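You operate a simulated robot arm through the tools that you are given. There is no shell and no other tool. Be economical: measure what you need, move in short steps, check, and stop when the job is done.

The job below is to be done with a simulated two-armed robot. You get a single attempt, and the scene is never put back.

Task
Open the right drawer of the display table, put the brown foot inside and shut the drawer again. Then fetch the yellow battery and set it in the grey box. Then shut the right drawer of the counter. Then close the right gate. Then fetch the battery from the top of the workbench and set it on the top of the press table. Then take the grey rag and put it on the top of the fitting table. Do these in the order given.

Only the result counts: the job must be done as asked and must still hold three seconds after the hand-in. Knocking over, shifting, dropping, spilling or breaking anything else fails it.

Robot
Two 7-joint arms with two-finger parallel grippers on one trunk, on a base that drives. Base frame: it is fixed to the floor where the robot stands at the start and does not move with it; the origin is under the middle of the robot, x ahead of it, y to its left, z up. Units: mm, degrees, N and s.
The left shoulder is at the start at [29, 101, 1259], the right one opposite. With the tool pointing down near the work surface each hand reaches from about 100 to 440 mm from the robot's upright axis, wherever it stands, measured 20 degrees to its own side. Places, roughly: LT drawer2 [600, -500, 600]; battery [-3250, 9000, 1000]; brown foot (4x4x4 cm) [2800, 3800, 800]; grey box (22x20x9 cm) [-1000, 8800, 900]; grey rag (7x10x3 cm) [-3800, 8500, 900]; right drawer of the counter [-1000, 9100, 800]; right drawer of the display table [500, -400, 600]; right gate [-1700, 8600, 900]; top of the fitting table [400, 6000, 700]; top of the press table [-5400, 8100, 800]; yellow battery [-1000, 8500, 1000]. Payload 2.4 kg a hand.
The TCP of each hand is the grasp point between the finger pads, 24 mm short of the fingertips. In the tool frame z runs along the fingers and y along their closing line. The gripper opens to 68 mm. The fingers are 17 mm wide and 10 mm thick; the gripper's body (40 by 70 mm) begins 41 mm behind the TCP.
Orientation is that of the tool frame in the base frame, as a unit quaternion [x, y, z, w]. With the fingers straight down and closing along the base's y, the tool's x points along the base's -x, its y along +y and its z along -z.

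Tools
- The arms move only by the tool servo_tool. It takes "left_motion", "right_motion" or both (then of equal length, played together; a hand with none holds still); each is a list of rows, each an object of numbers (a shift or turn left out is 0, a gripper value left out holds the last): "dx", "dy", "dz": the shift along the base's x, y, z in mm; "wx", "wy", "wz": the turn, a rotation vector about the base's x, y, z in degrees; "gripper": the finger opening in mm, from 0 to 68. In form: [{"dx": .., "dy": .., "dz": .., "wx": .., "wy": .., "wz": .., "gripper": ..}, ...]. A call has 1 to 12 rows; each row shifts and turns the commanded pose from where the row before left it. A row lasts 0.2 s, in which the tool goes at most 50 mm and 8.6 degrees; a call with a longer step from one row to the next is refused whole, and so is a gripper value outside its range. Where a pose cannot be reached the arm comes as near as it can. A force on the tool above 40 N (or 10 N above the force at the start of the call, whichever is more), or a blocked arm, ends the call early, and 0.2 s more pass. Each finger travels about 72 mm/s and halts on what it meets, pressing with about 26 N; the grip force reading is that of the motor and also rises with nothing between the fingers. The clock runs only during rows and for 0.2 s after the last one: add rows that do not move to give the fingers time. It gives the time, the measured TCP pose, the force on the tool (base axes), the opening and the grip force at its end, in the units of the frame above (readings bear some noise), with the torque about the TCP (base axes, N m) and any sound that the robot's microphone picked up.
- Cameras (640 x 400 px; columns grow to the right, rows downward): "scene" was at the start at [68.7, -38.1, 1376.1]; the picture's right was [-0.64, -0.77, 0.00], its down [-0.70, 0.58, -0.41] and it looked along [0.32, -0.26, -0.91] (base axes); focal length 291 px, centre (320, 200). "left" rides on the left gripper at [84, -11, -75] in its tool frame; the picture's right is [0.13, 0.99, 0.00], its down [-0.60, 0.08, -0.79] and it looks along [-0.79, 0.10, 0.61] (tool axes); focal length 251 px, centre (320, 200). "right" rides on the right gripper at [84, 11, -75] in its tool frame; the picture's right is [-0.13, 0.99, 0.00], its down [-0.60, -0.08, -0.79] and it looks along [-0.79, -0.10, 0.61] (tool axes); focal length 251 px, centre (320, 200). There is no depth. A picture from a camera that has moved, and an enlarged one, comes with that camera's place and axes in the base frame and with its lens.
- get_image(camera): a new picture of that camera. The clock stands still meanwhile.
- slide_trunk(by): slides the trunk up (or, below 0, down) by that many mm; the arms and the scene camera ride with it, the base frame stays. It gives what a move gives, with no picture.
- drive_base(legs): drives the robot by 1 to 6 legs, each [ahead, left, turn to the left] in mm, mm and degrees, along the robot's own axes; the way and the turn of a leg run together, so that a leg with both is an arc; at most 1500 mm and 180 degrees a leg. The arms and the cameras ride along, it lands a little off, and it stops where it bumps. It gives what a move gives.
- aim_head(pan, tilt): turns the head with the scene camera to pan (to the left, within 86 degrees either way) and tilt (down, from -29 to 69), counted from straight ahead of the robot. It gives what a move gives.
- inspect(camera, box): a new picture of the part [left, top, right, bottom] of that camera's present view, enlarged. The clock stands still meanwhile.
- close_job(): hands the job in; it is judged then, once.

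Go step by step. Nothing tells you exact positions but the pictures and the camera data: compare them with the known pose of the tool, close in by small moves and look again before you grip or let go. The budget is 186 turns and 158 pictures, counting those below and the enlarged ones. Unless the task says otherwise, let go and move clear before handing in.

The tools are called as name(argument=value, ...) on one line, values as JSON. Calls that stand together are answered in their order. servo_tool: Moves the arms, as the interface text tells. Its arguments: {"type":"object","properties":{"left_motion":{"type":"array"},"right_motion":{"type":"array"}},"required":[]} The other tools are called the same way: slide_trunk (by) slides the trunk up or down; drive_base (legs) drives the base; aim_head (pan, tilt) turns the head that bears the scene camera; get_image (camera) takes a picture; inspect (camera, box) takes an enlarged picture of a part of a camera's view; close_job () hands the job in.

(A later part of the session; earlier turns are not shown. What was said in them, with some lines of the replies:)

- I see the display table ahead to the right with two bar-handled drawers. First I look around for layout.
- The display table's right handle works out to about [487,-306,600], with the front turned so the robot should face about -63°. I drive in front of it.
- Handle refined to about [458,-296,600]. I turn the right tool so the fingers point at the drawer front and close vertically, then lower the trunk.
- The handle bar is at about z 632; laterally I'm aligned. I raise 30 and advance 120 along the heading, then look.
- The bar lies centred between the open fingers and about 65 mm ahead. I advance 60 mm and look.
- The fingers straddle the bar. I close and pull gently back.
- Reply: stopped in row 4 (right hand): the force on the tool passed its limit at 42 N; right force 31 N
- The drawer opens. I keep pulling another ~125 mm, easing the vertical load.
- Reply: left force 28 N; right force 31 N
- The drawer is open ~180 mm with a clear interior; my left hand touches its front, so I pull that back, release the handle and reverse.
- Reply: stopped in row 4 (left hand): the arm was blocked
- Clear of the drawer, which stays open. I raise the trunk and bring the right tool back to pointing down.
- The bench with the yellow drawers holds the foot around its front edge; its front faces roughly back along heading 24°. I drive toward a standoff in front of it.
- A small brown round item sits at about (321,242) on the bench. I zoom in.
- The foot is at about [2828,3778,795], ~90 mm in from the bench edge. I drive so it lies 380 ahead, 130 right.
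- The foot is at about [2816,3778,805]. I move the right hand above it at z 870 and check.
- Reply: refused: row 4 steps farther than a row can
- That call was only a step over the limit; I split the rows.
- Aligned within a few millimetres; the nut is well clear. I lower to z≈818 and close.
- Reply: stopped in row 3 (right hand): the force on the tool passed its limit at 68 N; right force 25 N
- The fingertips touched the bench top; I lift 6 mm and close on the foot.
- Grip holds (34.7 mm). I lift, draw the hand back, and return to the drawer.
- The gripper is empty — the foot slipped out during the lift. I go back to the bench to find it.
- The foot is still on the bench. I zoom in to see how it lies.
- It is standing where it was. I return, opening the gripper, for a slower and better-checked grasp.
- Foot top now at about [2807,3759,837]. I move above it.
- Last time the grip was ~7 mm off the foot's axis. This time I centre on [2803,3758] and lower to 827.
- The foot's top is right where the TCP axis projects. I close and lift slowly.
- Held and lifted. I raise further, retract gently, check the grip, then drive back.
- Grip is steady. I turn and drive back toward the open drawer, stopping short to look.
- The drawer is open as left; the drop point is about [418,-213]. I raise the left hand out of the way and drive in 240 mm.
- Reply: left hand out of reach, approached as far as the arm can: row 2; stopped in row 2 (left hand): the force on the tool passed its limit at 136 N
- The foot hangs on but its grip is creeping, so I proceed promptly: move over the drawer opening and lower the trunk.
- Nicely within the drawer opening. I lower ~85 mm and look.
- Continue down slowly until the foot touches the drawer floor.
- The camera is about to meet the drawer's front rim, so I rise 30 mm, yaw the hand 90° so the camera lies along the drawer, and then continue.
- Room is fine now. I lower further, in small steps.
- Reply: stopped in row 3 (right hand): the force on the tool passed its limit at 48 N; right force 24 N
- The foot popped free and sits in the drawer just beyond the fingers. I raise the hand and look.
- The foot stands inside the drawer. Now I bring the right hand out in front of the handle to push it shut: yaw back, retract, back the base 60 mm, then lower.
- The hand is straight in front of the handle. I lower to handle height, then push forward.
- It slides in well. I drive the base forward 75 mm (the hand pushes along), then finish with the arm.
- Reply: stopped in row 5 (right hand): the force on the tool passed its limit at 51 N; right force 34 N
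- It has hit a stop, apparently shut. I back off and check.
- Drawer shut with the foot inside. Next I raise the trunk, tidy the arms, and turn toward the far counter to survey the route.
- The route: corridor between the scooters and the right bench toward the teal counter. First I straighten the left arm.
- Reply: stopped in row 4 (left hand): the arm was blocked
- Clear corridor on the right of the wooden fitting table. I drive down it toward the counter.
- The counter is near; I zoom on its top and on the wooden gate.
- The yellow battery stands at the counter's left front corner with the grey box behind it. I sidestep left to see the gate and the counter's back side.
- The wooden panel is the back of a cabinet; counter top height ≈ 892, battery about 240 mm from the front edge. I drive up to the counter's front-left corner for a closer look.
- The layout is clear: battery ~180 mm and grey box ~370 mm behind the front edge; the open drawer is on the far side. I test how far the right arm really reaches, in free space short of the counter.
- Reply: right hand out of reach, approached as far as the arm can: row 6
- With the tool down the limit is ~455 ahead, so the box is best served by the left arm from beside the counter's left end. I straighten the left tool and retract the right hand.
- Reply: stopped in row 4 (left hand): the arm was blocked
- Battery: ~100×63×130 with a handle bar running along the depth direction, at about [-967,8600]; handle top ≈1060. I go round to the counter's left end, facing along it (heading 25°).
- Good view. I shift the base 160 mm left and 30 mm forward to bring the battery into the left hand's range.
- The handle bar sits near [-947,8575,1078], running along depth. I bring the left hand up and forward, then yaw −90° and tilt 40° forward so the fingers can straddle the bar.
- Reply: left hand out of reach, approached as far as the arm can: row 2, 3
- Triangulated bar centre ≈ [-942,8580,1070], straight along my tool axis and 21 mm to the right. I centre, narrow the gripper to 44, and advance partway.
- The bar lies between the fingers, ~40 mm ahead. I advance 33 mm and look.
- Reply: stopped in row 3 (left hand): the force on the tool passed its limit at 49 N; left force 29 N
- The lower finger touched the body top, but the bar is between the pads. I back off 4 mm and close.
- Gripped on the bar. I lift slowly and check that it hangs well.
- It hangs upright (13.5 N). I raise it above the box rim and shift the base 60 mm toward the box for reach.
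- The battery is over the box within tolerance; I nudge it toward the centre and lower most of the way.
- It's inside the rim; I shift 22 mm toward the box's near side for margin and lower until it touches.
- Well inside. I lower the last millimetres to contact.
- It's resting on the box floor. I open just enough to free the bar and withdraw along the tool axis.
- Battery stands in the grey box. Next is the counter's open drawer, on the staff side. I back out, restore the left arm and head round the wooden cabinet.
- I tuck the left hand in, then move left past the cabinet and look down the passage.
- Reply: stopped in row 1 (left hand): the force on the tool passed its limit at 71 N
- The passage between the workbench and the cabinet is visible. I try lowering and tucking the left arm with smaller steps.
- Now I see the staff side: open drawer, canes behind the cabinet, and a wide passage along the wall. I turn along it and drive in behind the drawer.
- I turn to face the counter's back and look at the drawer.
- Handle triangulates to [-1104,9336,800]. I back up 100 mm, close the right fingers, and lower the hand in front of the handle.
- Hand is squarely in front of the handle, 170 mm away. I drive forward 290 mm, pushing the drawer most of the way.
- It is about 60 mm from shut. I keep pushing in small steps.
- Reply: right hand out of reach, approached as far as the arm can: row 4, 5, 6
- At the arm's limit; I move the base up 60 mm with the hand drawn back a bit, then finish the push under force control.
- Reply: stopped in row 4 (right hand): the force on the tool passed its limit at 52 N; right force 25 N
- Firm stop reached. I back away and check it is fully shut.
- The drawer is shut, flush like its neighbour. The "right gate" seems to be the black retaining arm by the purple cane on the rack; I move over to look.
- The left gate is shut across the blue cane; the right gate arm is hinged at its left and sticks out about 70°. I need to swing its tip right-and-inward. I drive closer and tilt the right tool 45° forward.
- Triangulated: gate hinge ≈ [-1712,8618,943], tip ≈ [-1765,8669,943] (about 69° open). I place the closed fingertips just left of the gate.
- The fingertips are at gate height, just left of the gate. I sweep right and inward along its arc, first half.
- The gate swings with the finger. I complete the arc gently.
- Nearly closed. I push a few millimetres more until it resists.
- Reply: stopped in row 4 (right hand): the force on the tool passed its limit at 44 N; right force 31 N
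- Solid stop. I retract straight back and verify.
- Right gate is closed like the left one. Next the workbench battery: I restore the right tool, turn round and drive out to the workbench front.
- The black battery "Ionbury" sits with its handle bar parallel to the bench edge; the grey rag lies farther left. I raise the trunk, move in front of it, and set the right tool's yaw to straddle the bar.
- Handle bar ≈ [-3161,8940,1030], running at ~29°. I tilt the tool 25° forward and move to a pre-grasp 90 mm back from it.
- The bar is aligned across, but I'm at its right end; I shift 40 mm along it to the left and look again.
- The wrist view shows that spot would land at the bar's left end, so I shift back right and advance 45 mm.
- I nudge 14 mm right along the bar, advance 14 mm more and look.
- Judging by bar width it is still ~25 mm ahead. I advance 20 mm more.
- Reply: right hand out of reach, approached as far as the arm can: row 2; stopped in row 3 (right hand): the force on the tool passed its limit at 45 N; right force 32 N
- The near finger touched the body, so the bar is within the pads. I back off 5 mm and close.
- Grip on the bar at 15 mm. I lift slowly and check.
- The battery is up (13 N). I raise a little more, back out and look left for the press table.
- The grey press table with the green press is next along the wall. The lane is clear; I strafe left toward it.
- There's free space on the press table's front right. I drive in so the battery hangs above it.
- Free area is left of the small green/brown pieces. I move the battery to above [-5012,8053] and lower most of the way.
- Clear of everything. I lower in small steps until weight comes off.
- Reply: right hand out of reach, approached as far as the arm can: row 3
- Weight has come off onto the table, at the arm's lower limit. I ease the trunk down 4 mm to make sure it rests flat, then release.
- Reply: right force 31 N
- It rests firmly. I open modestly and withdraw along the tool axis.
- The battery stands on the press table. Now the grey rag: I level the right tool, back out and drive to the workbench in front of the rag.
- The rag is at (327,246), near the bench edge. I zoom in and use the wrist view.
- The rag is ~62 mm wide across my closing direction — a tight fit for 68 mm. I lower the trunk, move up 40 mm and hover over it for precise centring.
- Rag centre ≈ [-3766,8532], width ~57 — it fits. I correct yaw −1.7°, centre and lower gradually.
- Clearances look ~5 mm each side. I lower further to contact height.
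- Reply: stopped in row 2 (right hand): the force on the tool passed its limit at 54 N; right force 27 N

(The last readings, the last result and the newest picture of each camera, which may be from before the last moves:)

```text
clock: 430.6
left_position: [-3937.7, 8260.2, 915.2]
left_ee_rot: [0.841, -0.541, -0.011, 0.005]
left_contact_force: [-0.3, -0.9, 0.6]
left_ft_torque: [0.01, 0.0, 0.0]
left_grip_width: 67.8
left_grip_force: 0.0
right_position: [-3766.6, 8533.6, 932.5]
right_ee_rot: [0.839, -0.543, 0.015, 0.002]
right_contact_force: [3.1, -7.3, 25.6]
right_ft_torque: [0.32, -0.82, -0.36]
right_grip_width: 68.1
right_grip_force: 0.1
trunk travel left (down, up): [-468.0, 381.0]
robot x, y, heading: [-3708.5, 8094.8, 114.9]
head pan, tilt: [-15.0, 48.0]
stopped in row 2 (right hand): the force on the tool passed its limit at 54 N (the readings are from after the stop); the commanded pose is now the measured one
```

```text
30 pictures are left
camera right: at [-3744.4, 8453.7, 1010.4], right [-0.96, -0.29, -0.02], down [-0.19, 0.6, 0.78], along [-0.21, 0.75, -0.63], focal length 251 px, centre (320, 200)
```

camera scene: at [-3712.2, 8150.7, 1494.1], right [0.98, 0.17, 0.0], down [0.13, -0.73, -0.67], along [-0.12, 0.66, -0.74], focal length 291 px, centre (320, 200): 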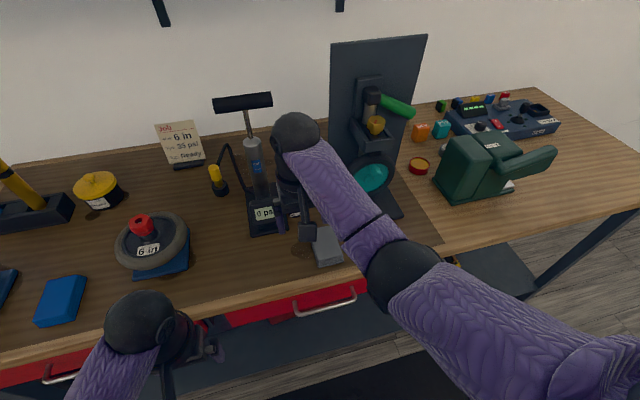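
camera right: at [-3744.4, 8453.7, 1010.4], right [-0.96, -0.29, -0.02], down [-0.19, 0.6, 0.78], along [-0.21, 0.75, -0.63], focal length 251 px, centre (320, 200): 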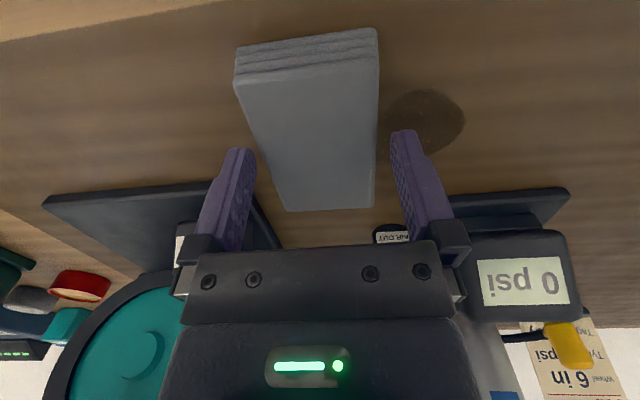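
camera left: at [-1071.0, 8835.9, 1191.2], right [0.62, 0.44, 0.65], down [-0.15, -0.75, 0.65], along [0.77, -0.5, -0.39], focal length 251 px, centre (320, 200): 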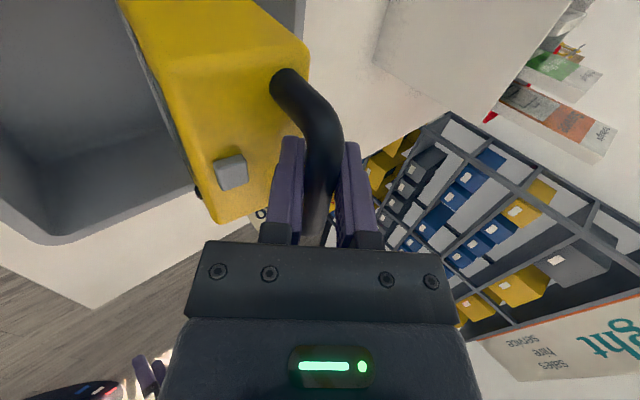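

The robot-right finger seems to touch the rag's top edge. I raise slightly, shift 2 mm right, and retry.

servo_tool(right_motion=[{"dz": 6}, {"dx": 2, "dy": 1, "wx": 0.5, "wy": 1.5}, {"dz": -10}, {"dz": -8}, {"dz": -6}])

inspect(camera="right", box=[200, 20, 440, 220])

```text
clock: 431.8
left_position: [-3937.8, 8262.8, 915.8]
left_ee_rot: [0.841, -0.541, -0.01, 0.006]
left_contact_force: [0.6, 0.5, 0.3]
left_ft_torque: [0.0, 0.01, -0.02]
left_grip_width: 68.0
left_grip_force: 0.2
right_position: [-3764.7, 8535.9, 911.3]
right_ee_rot: [0.84, -0.542, 0.003, 0.007]
right_contact_force: [0.3, 0.2, 0.1]
right_ft_torque: [0.03, -0.03, 0.05]
right_grip_width: 68.0
right_grip_force: 0.0
trunk travel left (down, up): [-468.0, 381.0]
robot x, y, heading: [-3707.0, 8094.0, 115.2]
head pan, tilt: [-15.0, 48.0]
```

```text
2.00 times, centred on (320, 120) of right
camera zoom: at [-3740.6, 8456.2, 988.4], right [-0.96, -0.29, 0.01], down [-0.18, 0.59, 0.78], along [-0.23, 0.75, -0.62], focal length 503 px, centre (320, 360)
```

zoom: 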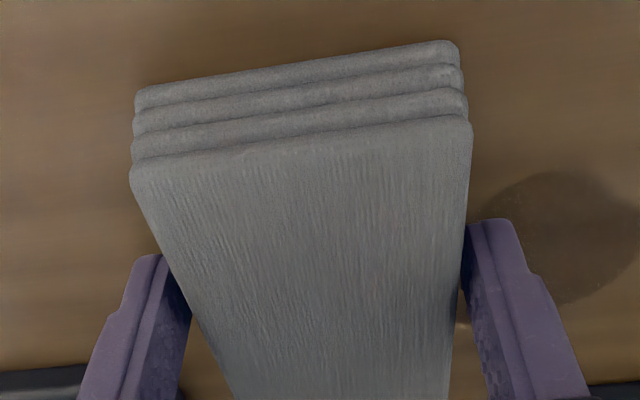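

Now the fingers straddle the rag freely. I lower 8 mm more and close.

servo_tool(right_motion=[{"dz": -4}, {"dz": -4}, {"gripper": 20}, {"gripper": 20}, {}, {}])

servo_tool(right_motion=[{"dz": 4}, {"dz": 8}, {"dz": 12}, {"dz": 14}, {}])

get_image(camera="right")

```text
clock: 433.2
left_position: [-3938.0, 8262.1, 915.5]
left_ee_rot: [0.841, -0.541, -0.01, 0.005]
left_contact_force: [0.3, 0.7, -0.9]
left_ft_torque: [-0.03, -0.01, 0.0]
left_grip_width: 68.2
left_grip_force: 0.1
right_position: [-3764.3, 8537.1, 904.1]
right_ee_rot: [0.84, -0.543, 0.003, 0.006]
right_contact_force: [3.7, 4.3, 10.7]
right_ft_torque: [0.3, -0.38, 0.1]
right_grip_width: 64.2
right_grip_force: 25.8
trunk travel left (down, up): [-468.0, 381.0]
robot x, y, heading: [-3706.9, 8094.5, 115.2]
head pan, tilt: [-15.0, 48.0]
```

```text
clock: 434.4
left_position: [-3937.6, 8263.0, 916.0]
left_ee_rot: [0.841, -0.541, -0.01, 0.006]
left_contact_force: [0.0, 0.7, 0.1]
left_ft_torque: [-0.03, 0.03, -0.01]
left_grip_width: 68.0
left_grip_force: 0.0
right_position: [-3765.0, 8536.0, 942.9]
right_ee_rot: [0.84, -0.543, 0.004, 0.007]
right_contact_force: [0.5, -0.5, 0.1]
right_ft_torque: [0.04, -0.03, 0.04]
right_grip_width: 64.5
right_grip_force: 25.5
trunk travel left (down, up): [-468.0, 381.0]
robot x, y, heading: [-3707.6, 8096.7, 115.0]
head pan, tilt: [-15.0, 48.0]
```

```text
28 pictures are left
camera right: at [-3741.0, 8456.1, 1019.0], right [-0.96, -0.29, 0.01], down [-0.18, 0.59, 0.78], along [-0.23, 0.75, -0.62], focal length 251 px, centre (320, 200)
```

right: 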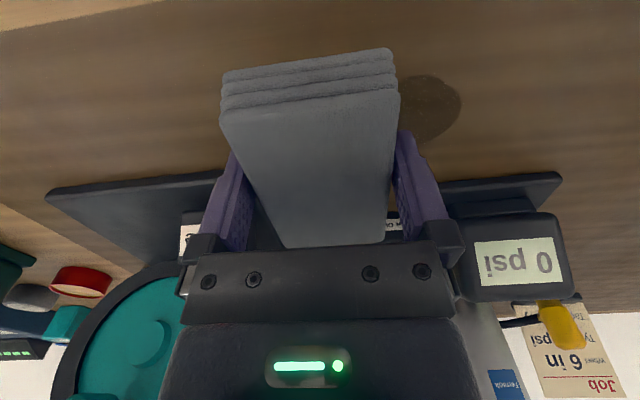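

The rag is gripped and lifted (64.5 mm). I raise it, back out of the bench, tuck it in, and start the drive to the fitting table along known-free lanes.

servo_tool(right_motion=[{"dz": 15}, {"dz": 20}, {"dz": 20}, {}])

drive_base(legs=[[-280, 0, 0], [0, -1210, 0], [-900, 0, 0]])

aim_head(pan=-86, tilt=20)

get_image(camera="scene")

```text
clock: 435.4
left_position: [-3937.3, 8263.1, 915.5]
left_ee_rot: [0.841, -0.541, -0.01, 0.006]
left_contact_force: [0.6, 0.1, 0.2]
left_ft_torque: [-0.03, -0.01, 0.01]
left_grip_width: 67.9
left_grip_force: 0.1
right_position: [-3764.3, 8536.4, 997.4]
right_ee_rot: [0.84, -0.542, 0.004, 0.007]
right_contact_force: [0.4, -0.2, -1.0]
right_ft_torque: [0.0, 0.01, 0.01]
right_grip_width: 64.3
right_grip_force: 25.5
trunk travel left (down, up): [-468.0, 381.0]
robot x, y, heading: [-3706.8, 8097.4, 115.1]
head pan, tilt: [-15.0, 48.0]
```

```text
clock: 447.4
left_position: [-2336.3, 7712.0, 915.9]
left_ee_rot: [0.844, -0.537, -0.01, 0.005]
left_contact_force: [-0.6, 0.0, -0.5]
left_ft_torque: [0.01, -0.01, -0.04]
left_grip_width: 68.0
left_grip_force: 0.0
right_position: [-2165.4, 7986.1, 996.2]
right_ee_rot: [0.843, -0.538, 0.003, 0.005]
right_contact_force: [-1.0, 0.7, 0.1]
right_ft_torque: [-0.03, 0.0, -0.02]
right_grip_width: 64.2
right_grip_force: 26.3
trunk travel left (down, up): [-468.0, 381.0]
robot x, y, heading: [-2105.3, 7547.3, 115.6]
head pan, tilt: [-15.0, 48.0]
```

```text
clock: 448.9
left_position: [-2335.7, 7712.7, 915.0]
left_ee_rot: [0.843, -0.537, -0.01, 0.006]
left_contact_force: [-0.1, -0.6, 0.1]
left_ft_torque: [0.02, -0.03, 0.01]
left_grip_width: 67.9
left_grip_force: 0.0
right_position: [-2165.8, 7986.2, 996.4]
right_ee_rot: [0.843, -0.538, 0.003, 0.006]
right_contact_force: [-0.4, -0.1, -0.2]
right_ft_torque: [-0.01, 0.01, 0.0]
right_grip_width: 64.0
right_grip_force: 25.7
trunk travel left (down, up): [-468.0, 381.0]
robot x, y, heading: [-2101.4, 7542.5, 115.6]
head pan, tilt: [-85.9, 20.0]
```

```text
27 pictures are left
camera scene: at [-2034.7, 7613.8, 1436.6], right [0.49, -0.87, 0.0], down [-0.3, -0.17, -0.94], along [0.82, 0.47, -0.34], focal length 291 px, centre (320, 200)
```

scene: 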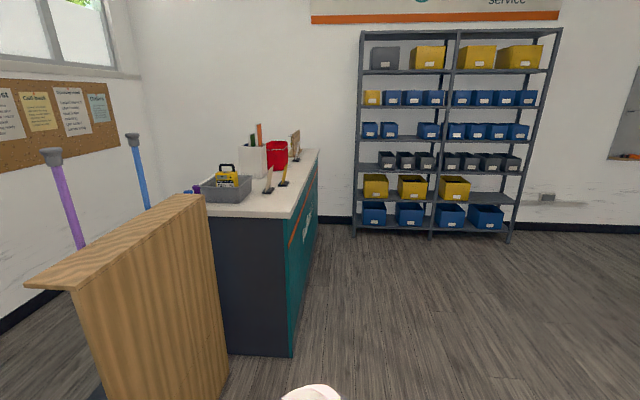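

All fine. I continue along the planned lane and turn to face the fitting table.

drive_base(legs=[[-740, -400, 0], [-740, 0, 0], [0, -1050, 0], [0, 0, 179]])

aim_head(pan=0, tilt=35)

get_image(camera="scene")

```text
clock: 469.3
left_position: [80.8, 6684.4, 916.0]
left_ee_rot: [0.553, 0.833, 0.006, 0.011]
left_contact_force: [-0.2, 0.2, 0.6]
left_ft_torque: [-0.02, 0.0, 0.0]
left_grip_width: 68.1
left_grip_force: 0.1
right_position: [-101.3, 6415.3, 996.9]
right_ee_rot: [0.555, 0.832, 0.006, -0.004]
right_contact_force: [0.4, 0.0, -0.3]
right_ft_torque: [0.02, -0.03, -0.01]
right_grip_width: 64.2
right_grip_force: 25.8
trunk travel left (down, up): [-468.0, 381.0]
robot x, y, heading: [-147.1, 6859.2, -66.8]
head pan, tilt: [-85.9, 20.0]
```

```text
clock: 470.9
left_position: [80.4, 6683.1, 915.8]
left_ee_rot: [0.553, 0.833, 0.006, 0.011]
left_contact_force: [0.6, -1.1, 0.3]
left_ft_torque: [0.0, -0.03, 0.0]
left_grip_width: 68.1
left_grip_force: 0.1
right_position: [-101.8, 6415.0, 996.4]
right_ee_rot: [0.555, 0.832, 0.006, -0.004]
right_contact_force: [0.0, -0.1, -0.1]
right_ft_torque: [0.0, 0.0, 0.02]
right_grip_width: 64.2
right_grip_force: 26.2
trunk travel left (down, up): [-468.0, 381.0]
robot x, y, heading: [-144.3, 6856.5, -66.9]
head pan, tilt: [0.0, 35.0]
```

```text
26 pictures are left
camera scene: at [-100.1, 6754.8, 1412.8], right [-0.92, -0.4, 0.0], down [-0.23, 0.53, -0.82], along [0.32, -0.75, -0.57], focal length 291 px, centre (320, 200)
```

scene: 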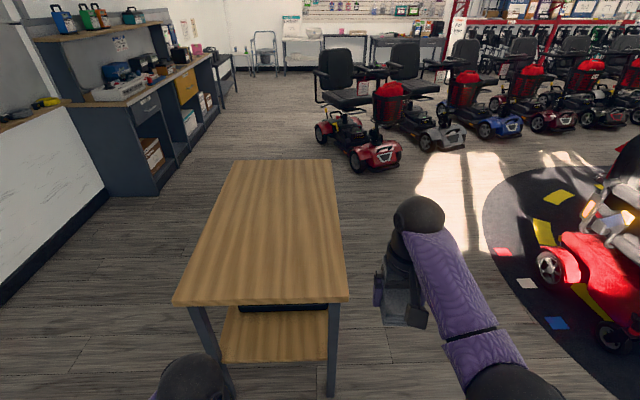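

The fitting table top is clear. I drive so that the rag hangs over its near part.

drive_base(legs=[[0, 290, 0], [290, 0, 0]])

aim_head(pan=-12, tilt=55)

get_image(camera="scene")

get_image(camera="right")

```text
clock: 474.5
left_position: [459.5, 6530.9, 915.9]
left_ee_rot: [0.552, 0.833, 0.007, 0.01]
left_contact_force: [-0.9, 1.0, -0.1]
left_ft_torque: [-0.01, -0.02, -0.02]
left_grip_width: 67.9
left_grip_force: 0.1
right_position: [278.0, 6262.8, 995.9]
right_ee_rot: [0.554, 0.833, 0.007, -0.004]
right_contact_force: [0.5, -0.5, 0.0]
right_ft_torque: [0.0, 0.02, 0.0]
right_grip_width: 64.2
right_grip_force: 25.8
trunk travel left (down, up): [-468.0, 381.0]
robot x, y, heading: [236.7, 6705.4, -66.6]
head pan, tilt: [0.0, 35.0]
```

```text
clock: 475.3
left_position: [460.6, 6531.2, 915.4]
left_ee_rot: [0.552, 0.833, 0.006, 0.01]
left_contact_force: [-0.4, 0.0, -0.5]
left_ft_torque: [-0.01, 0.02, 0.0]
left_grip_width: 68.3
left_grip_force: 0.0
right_position: [279.5, 6263.4, 995.6]
right_ee_rot: [0.554, 0.832, 0.006, -0.003]
right_contact_force: [-0.4, 0.3, 0.1]
right_ft_torque: [-0.01, 0.03, 0.02]
right_grip_width: 64.1
right_grip_force: 26.3
trunk travel left (down, up): [-468.0, 381.0]
robot x, y, heading: [234.4, 6705.3, -66.5]
head pan, tilt: [-12.0, 55.0]
```

```text
25 pictures are left
camera scene: at [259.4, 6613.1, 1384.6], right [-0.98, -0.2, 0.0], down [-0.16, 0.8, -0.57], along [0.11, -0.56, -0.82], focal length 291 px, centre (320, 200)
```

scene: 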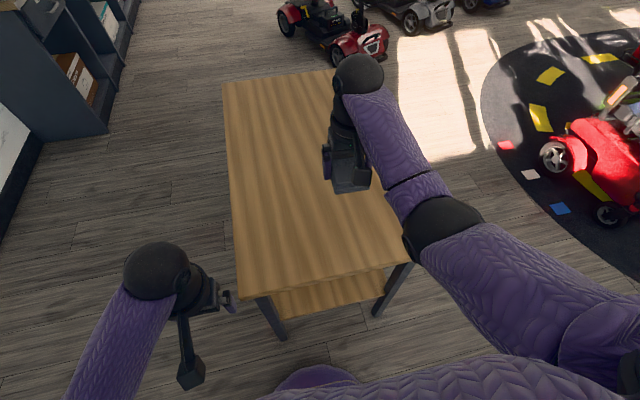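

```text
24 pictures are left
camera right: at [257.0, 6344.3, 1073.6], right [0.96, 0.26, 0.01], down [0.16, -0.6, 0.78], along [0.21, -0.76, -0.62], focal length 251 px, centre (320, 200)
```

right: 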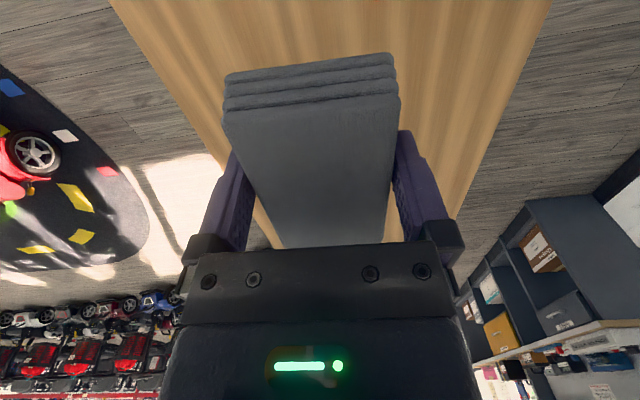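

The rag hangs ~108 mm inside the near edge. I lower the trunk 140 mm, then the arm.

slide_trunk(by=-140)

servo_tool(right_motion=[{"dz": -15}, {"dz": -20}, {"dz": -20}])

get_image(camera="right")

get_image(camera="scene")

```text
clock: 477.0
left_position: [460.7, 6531.5, 774.9]
left_ee_rot: [0.553, 0.833, 0.006, 0.011]
left_contact_force: [0.0, 0.4, -0.2]
left_ft_torque: [-0.01, -0.01, -0.01]
left_grip_width: 67.9
left_grip_force: 0.0
right_position: [278.8, 6263.1, 856.8]
right_ee_rot: [0.553, 0.833, 0.007, -0.003]
right_contact_force: [-0.6, 1.0, -0.1]
right_ft_torque: [0.03, 0.03, -0.03]
right_grip_width: 64.1
right_grip_force: 26.7
trunk travel left (down, up): [-328.0, 521.0]
robot x, y, heading: [237.2, 6707.3, -66.4]
head pan, tilt: [-12.0, 55.0]
```

```text
clock: 477.8
left_position: [461.0, 6531.8, 775.7]
left_ee_rot: [0.553, 0.833, 0.006, 0.01]
left_contact_force: [0.7, 0.2, 0.9]
left_ft_torque: [0.01, 0.01, -0.01]
left_grip_width: 68.1
left_grip_force: 0.3
right_position: [280.5, 6263.8, 801.3]
right_ee_rot: [0.553, 0.833, 0.006, -0.003]
right_contact_force: [-0.7, 0.1, -0.7]
right_ft_torque: [0.0, 0.0, 0.0]
right_grip_width: 63.9
right_grip_force: 26.0
trunk travel left (down, up): [-328.0, 521.0]
robot x, y, heading: [235.4, 6703.0, -66.3]
head pan, tilt: [-12.0, 55.0]
```

```text
23 pictures are left
camera right: at [257.1, 6344.3, 878.3], right [0.96, 0.26, 0.01], down [0.16, -0.6, 0.79], along [0.21, -0.76, -0.62], focal length 251 px, centre (320, 200)
```

right: 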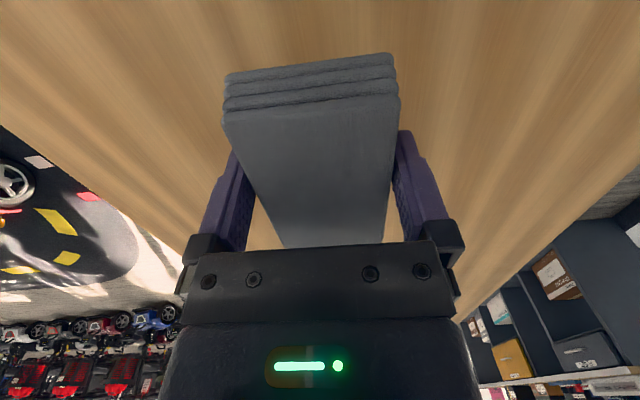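

```text
22 pictures are left
camera scene: at [267.3, 6594.9, 1243.6], right [-0.98, -0.2, 0.0], down [-0.16, 0.8, -0.57], along [0.11, -0.56, -0.82], focal length 291 px, centre (320, 200)
```

scene: 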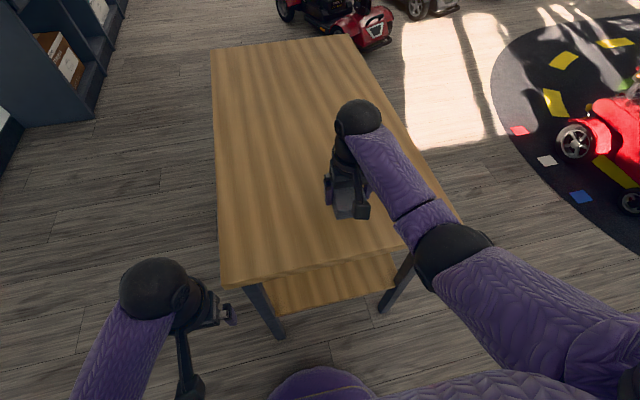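

servo_tool(right_motion=[{"dz": -12}, {"dz": -12}, {"dz": -8}, {"dz": -8}, {"dz": -6}])

get_image(camera="right")

```text
clock: 479.0
left_position: [461.0, 6532.1, 774.1]
left_ee_rot: [0.552, 0.833, 0.006, 0.009]
left_contact_force: [0.5, -0.6, -0.2]
left_ft_torque: [-0.01, 0.03, 0.0]
left_grip_width: 68.2
left_grip_force: 0.1
right_position: [279.9, 6264.2, 756.2]
right_ee_rot: [0.553, 0.833, 0.006, -0.003]
right_contact_force: [0.3, 0.5, 0.1]
right_ft_torque: [0.02, 0.0, 0.03]
right_grip_width: 64.1
right_grip_force: 26.0
trunk travel left (down, up): [-328.0, 521.0]
robot x, y, heading: [238.8, 6707.3, -66.4]
head pan, tilt: [-12.0, 55.0]
```

```text
21 pictures are left
camera right: at [257.1, 6344.4, 832.2], right [0.96, 0.27, 0.01], down [0.16, -0.6, 0.78], along [0.21, -0.76, -0.62], focal length 251 px, centre (320, 200)
```

right: 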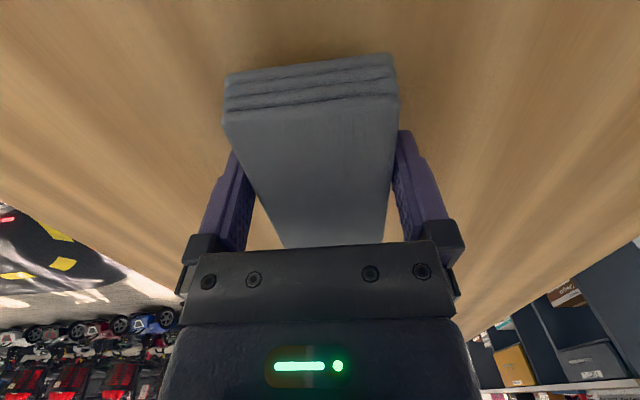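

A soft shadow appears — close now. I keep lowering slowly.

servo_tool(right_motion=[{"dz": -6}, {"dz": -6}, {"dz": -5}, {"dz": -5}, {}])

```text
clock: 479.8
left_position: [460.0, 6533.2, 776.3]
left_ee_rot: [0.553, 0.833, 0.005, 0.011]
left_contact_force: [-0.1, -0.7, -0.1]
left_ft_torque: [-0.01, 0.02, 0.0]
left_grip_width: 68.2
left_grip_force: 0.0
right_position: [279.5, 6262.9, 743.7]
right_ee_rot: [0.554, 0.832, 0.003, 0.0]
right_contact_force: [-4.4, 14.8, 30.0]
right_ft_torque: [0.27, 0.95, -0.6]
right_grip_width: 64.3
right_grip_force: 26.2
trunk travel left (down, up): [-328.0, 521.0]
robot x, y, heading: [238.4, 6706.3, -66.7]
head pan, tilt: [-12.0, 55.0]
stopped in row 4 (right hand): the force on the tool passed its limit at 48 N (the readings are from after the stop); the commanded pose is now the measured one
```

Contact with the table. I release and lift straight up.

servo_tool(right_motion=[{"dz": 1, "gripper": 68}, {"gripper": 68}, {"dz": 8}, {"dz": 15}, {"dz": 25}, {"dz": 40}, {"dz": 40}])

get_image(camera="right")

get_image(camera="scene")

```text
clock: 481.4
left_position: [460.4, 6530.8, 776.4]
left_ee_rot: [0.552, 0.834, 0.005, 0.01]
left_contact_force: [0.3, 0.1, 0.3]
left_ft_torque: [-0.01, 0.0, 0.02]
left_grip_width: 67.9
left_grip_force: 0.0
right_position: [280.7, 6259.8, 870.0]
right_ee_rot: [0.554, 0.832, 0.005, -0.002]
right_contact_force: [-0.7, -0.8, 0.6]
right_ft_torque: [0.04, -0.02, 0.0]
right_grip_width: 68.0
right_grip_force: 0.1
trunk travel left (down, up): [-328.0, 521.0]
robot x, y, heading: [234.8, 6702.3, -66.6]
head pan, tilt: [-12.0, 55.0]
```

```text
20 pictures are left
camera right: at [257.7, 6341.8, 947.3], right [0.96, 0.26, 0.0], down [0.16, -0.6, 0.79], along [0.21, -0.76, -0.62], focal length 251 px, centre (320, 200)
```

right: 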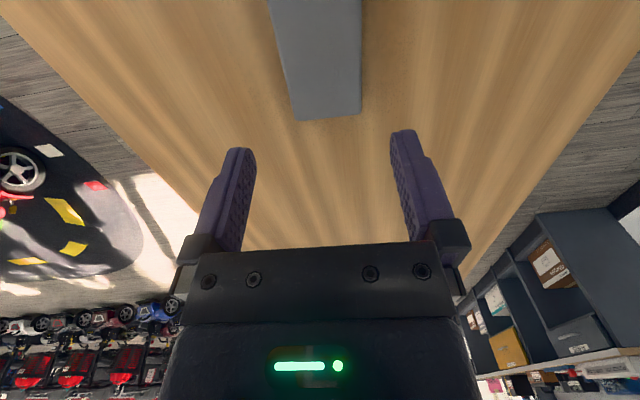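

```text
19 pictures are left
camera scene: at [266.9, 6594.9, 1243.6], right [-0.98, -0.2, 0.0], down [-0.16, 0.8, -0.57], along [0.11, -0.56, -0.82], focal length 291 px, centre (320, 200)
```

scene: 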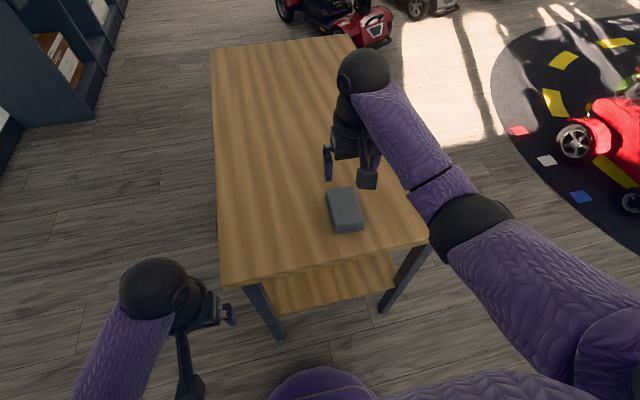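

The rag lies flat on the fitting table. I move clear before handing in.

drive_base(legs=[[-250, 0, 0]])

get_image(camera="scene")

```text
clock: 483.2
left_position: [358.9, 6762.7, 775.6]
left_ee_rot: [0.552, 0.834, 0.006, 0.01]
left_contact_force: [-0.7, -1.0, -0.3]
left_ft_torque: [0.02, 0.0, -0.02]
left_grip_width: 68.1
left_grip_force: 0.0
right_position: [181.7, 6489.9, 870.1]
right_ee_rot: [0.554, 0.833, 0.004, -0.001]
right_contact_force: [0.7, -0.1, -0.2]
right_ft_torque: [-0.02, 0.01, 0.02]
right_grip_width: 68.1
right_grip_force: 0.1
trunk travel left (down, up): [-328.0, 521.0]
robot x, y, heading: [134.0, 6934.8, -66.6]
head pan, tilt: [-12.0, 55.0]
```

```text
18 pictures are left
camera scene: at [167.3, 6825.4, 1243.6], right [-0.98, -0.2, 0.0], down [-0.16, 0.8, -0.57], along [0.11, -0.56, -0.82], focal length 291 px, centre (320, 200)
```

scene: 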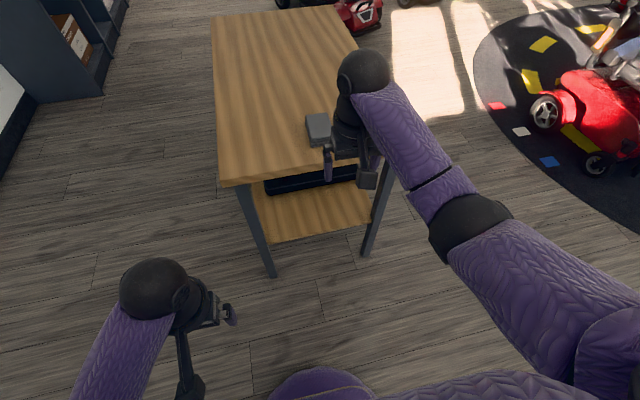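

The rag rests on the table and the robot is clear, so I hand in.

close_job()

```text
The job is handed in.
```

I did all six steps in the order you gave and handed the job in; the result of the judging was not shown to me.

- **Brown foot:** it is inside the display table's right drawer, and the drawer is shut. On the first lift it slipped out of the gripper, landed upright on the bench where it had stood, and I picked it up again. It also slipped out just above the drawer floor and ended up standing in the drawer.
- **Yellow battery:** it stands in the grey box on the counter.
- **Counter drawer:** the right drawer is shut, flush with the one beside it.
- **Right gate:** it is closed across the purple cane, matching the left one.
- **Workbench battery:** it stands on the front right of the press table top.
- **Grey rag:** it lies flat on the fitting table top.

I saw no other objects knocked over or shifted.
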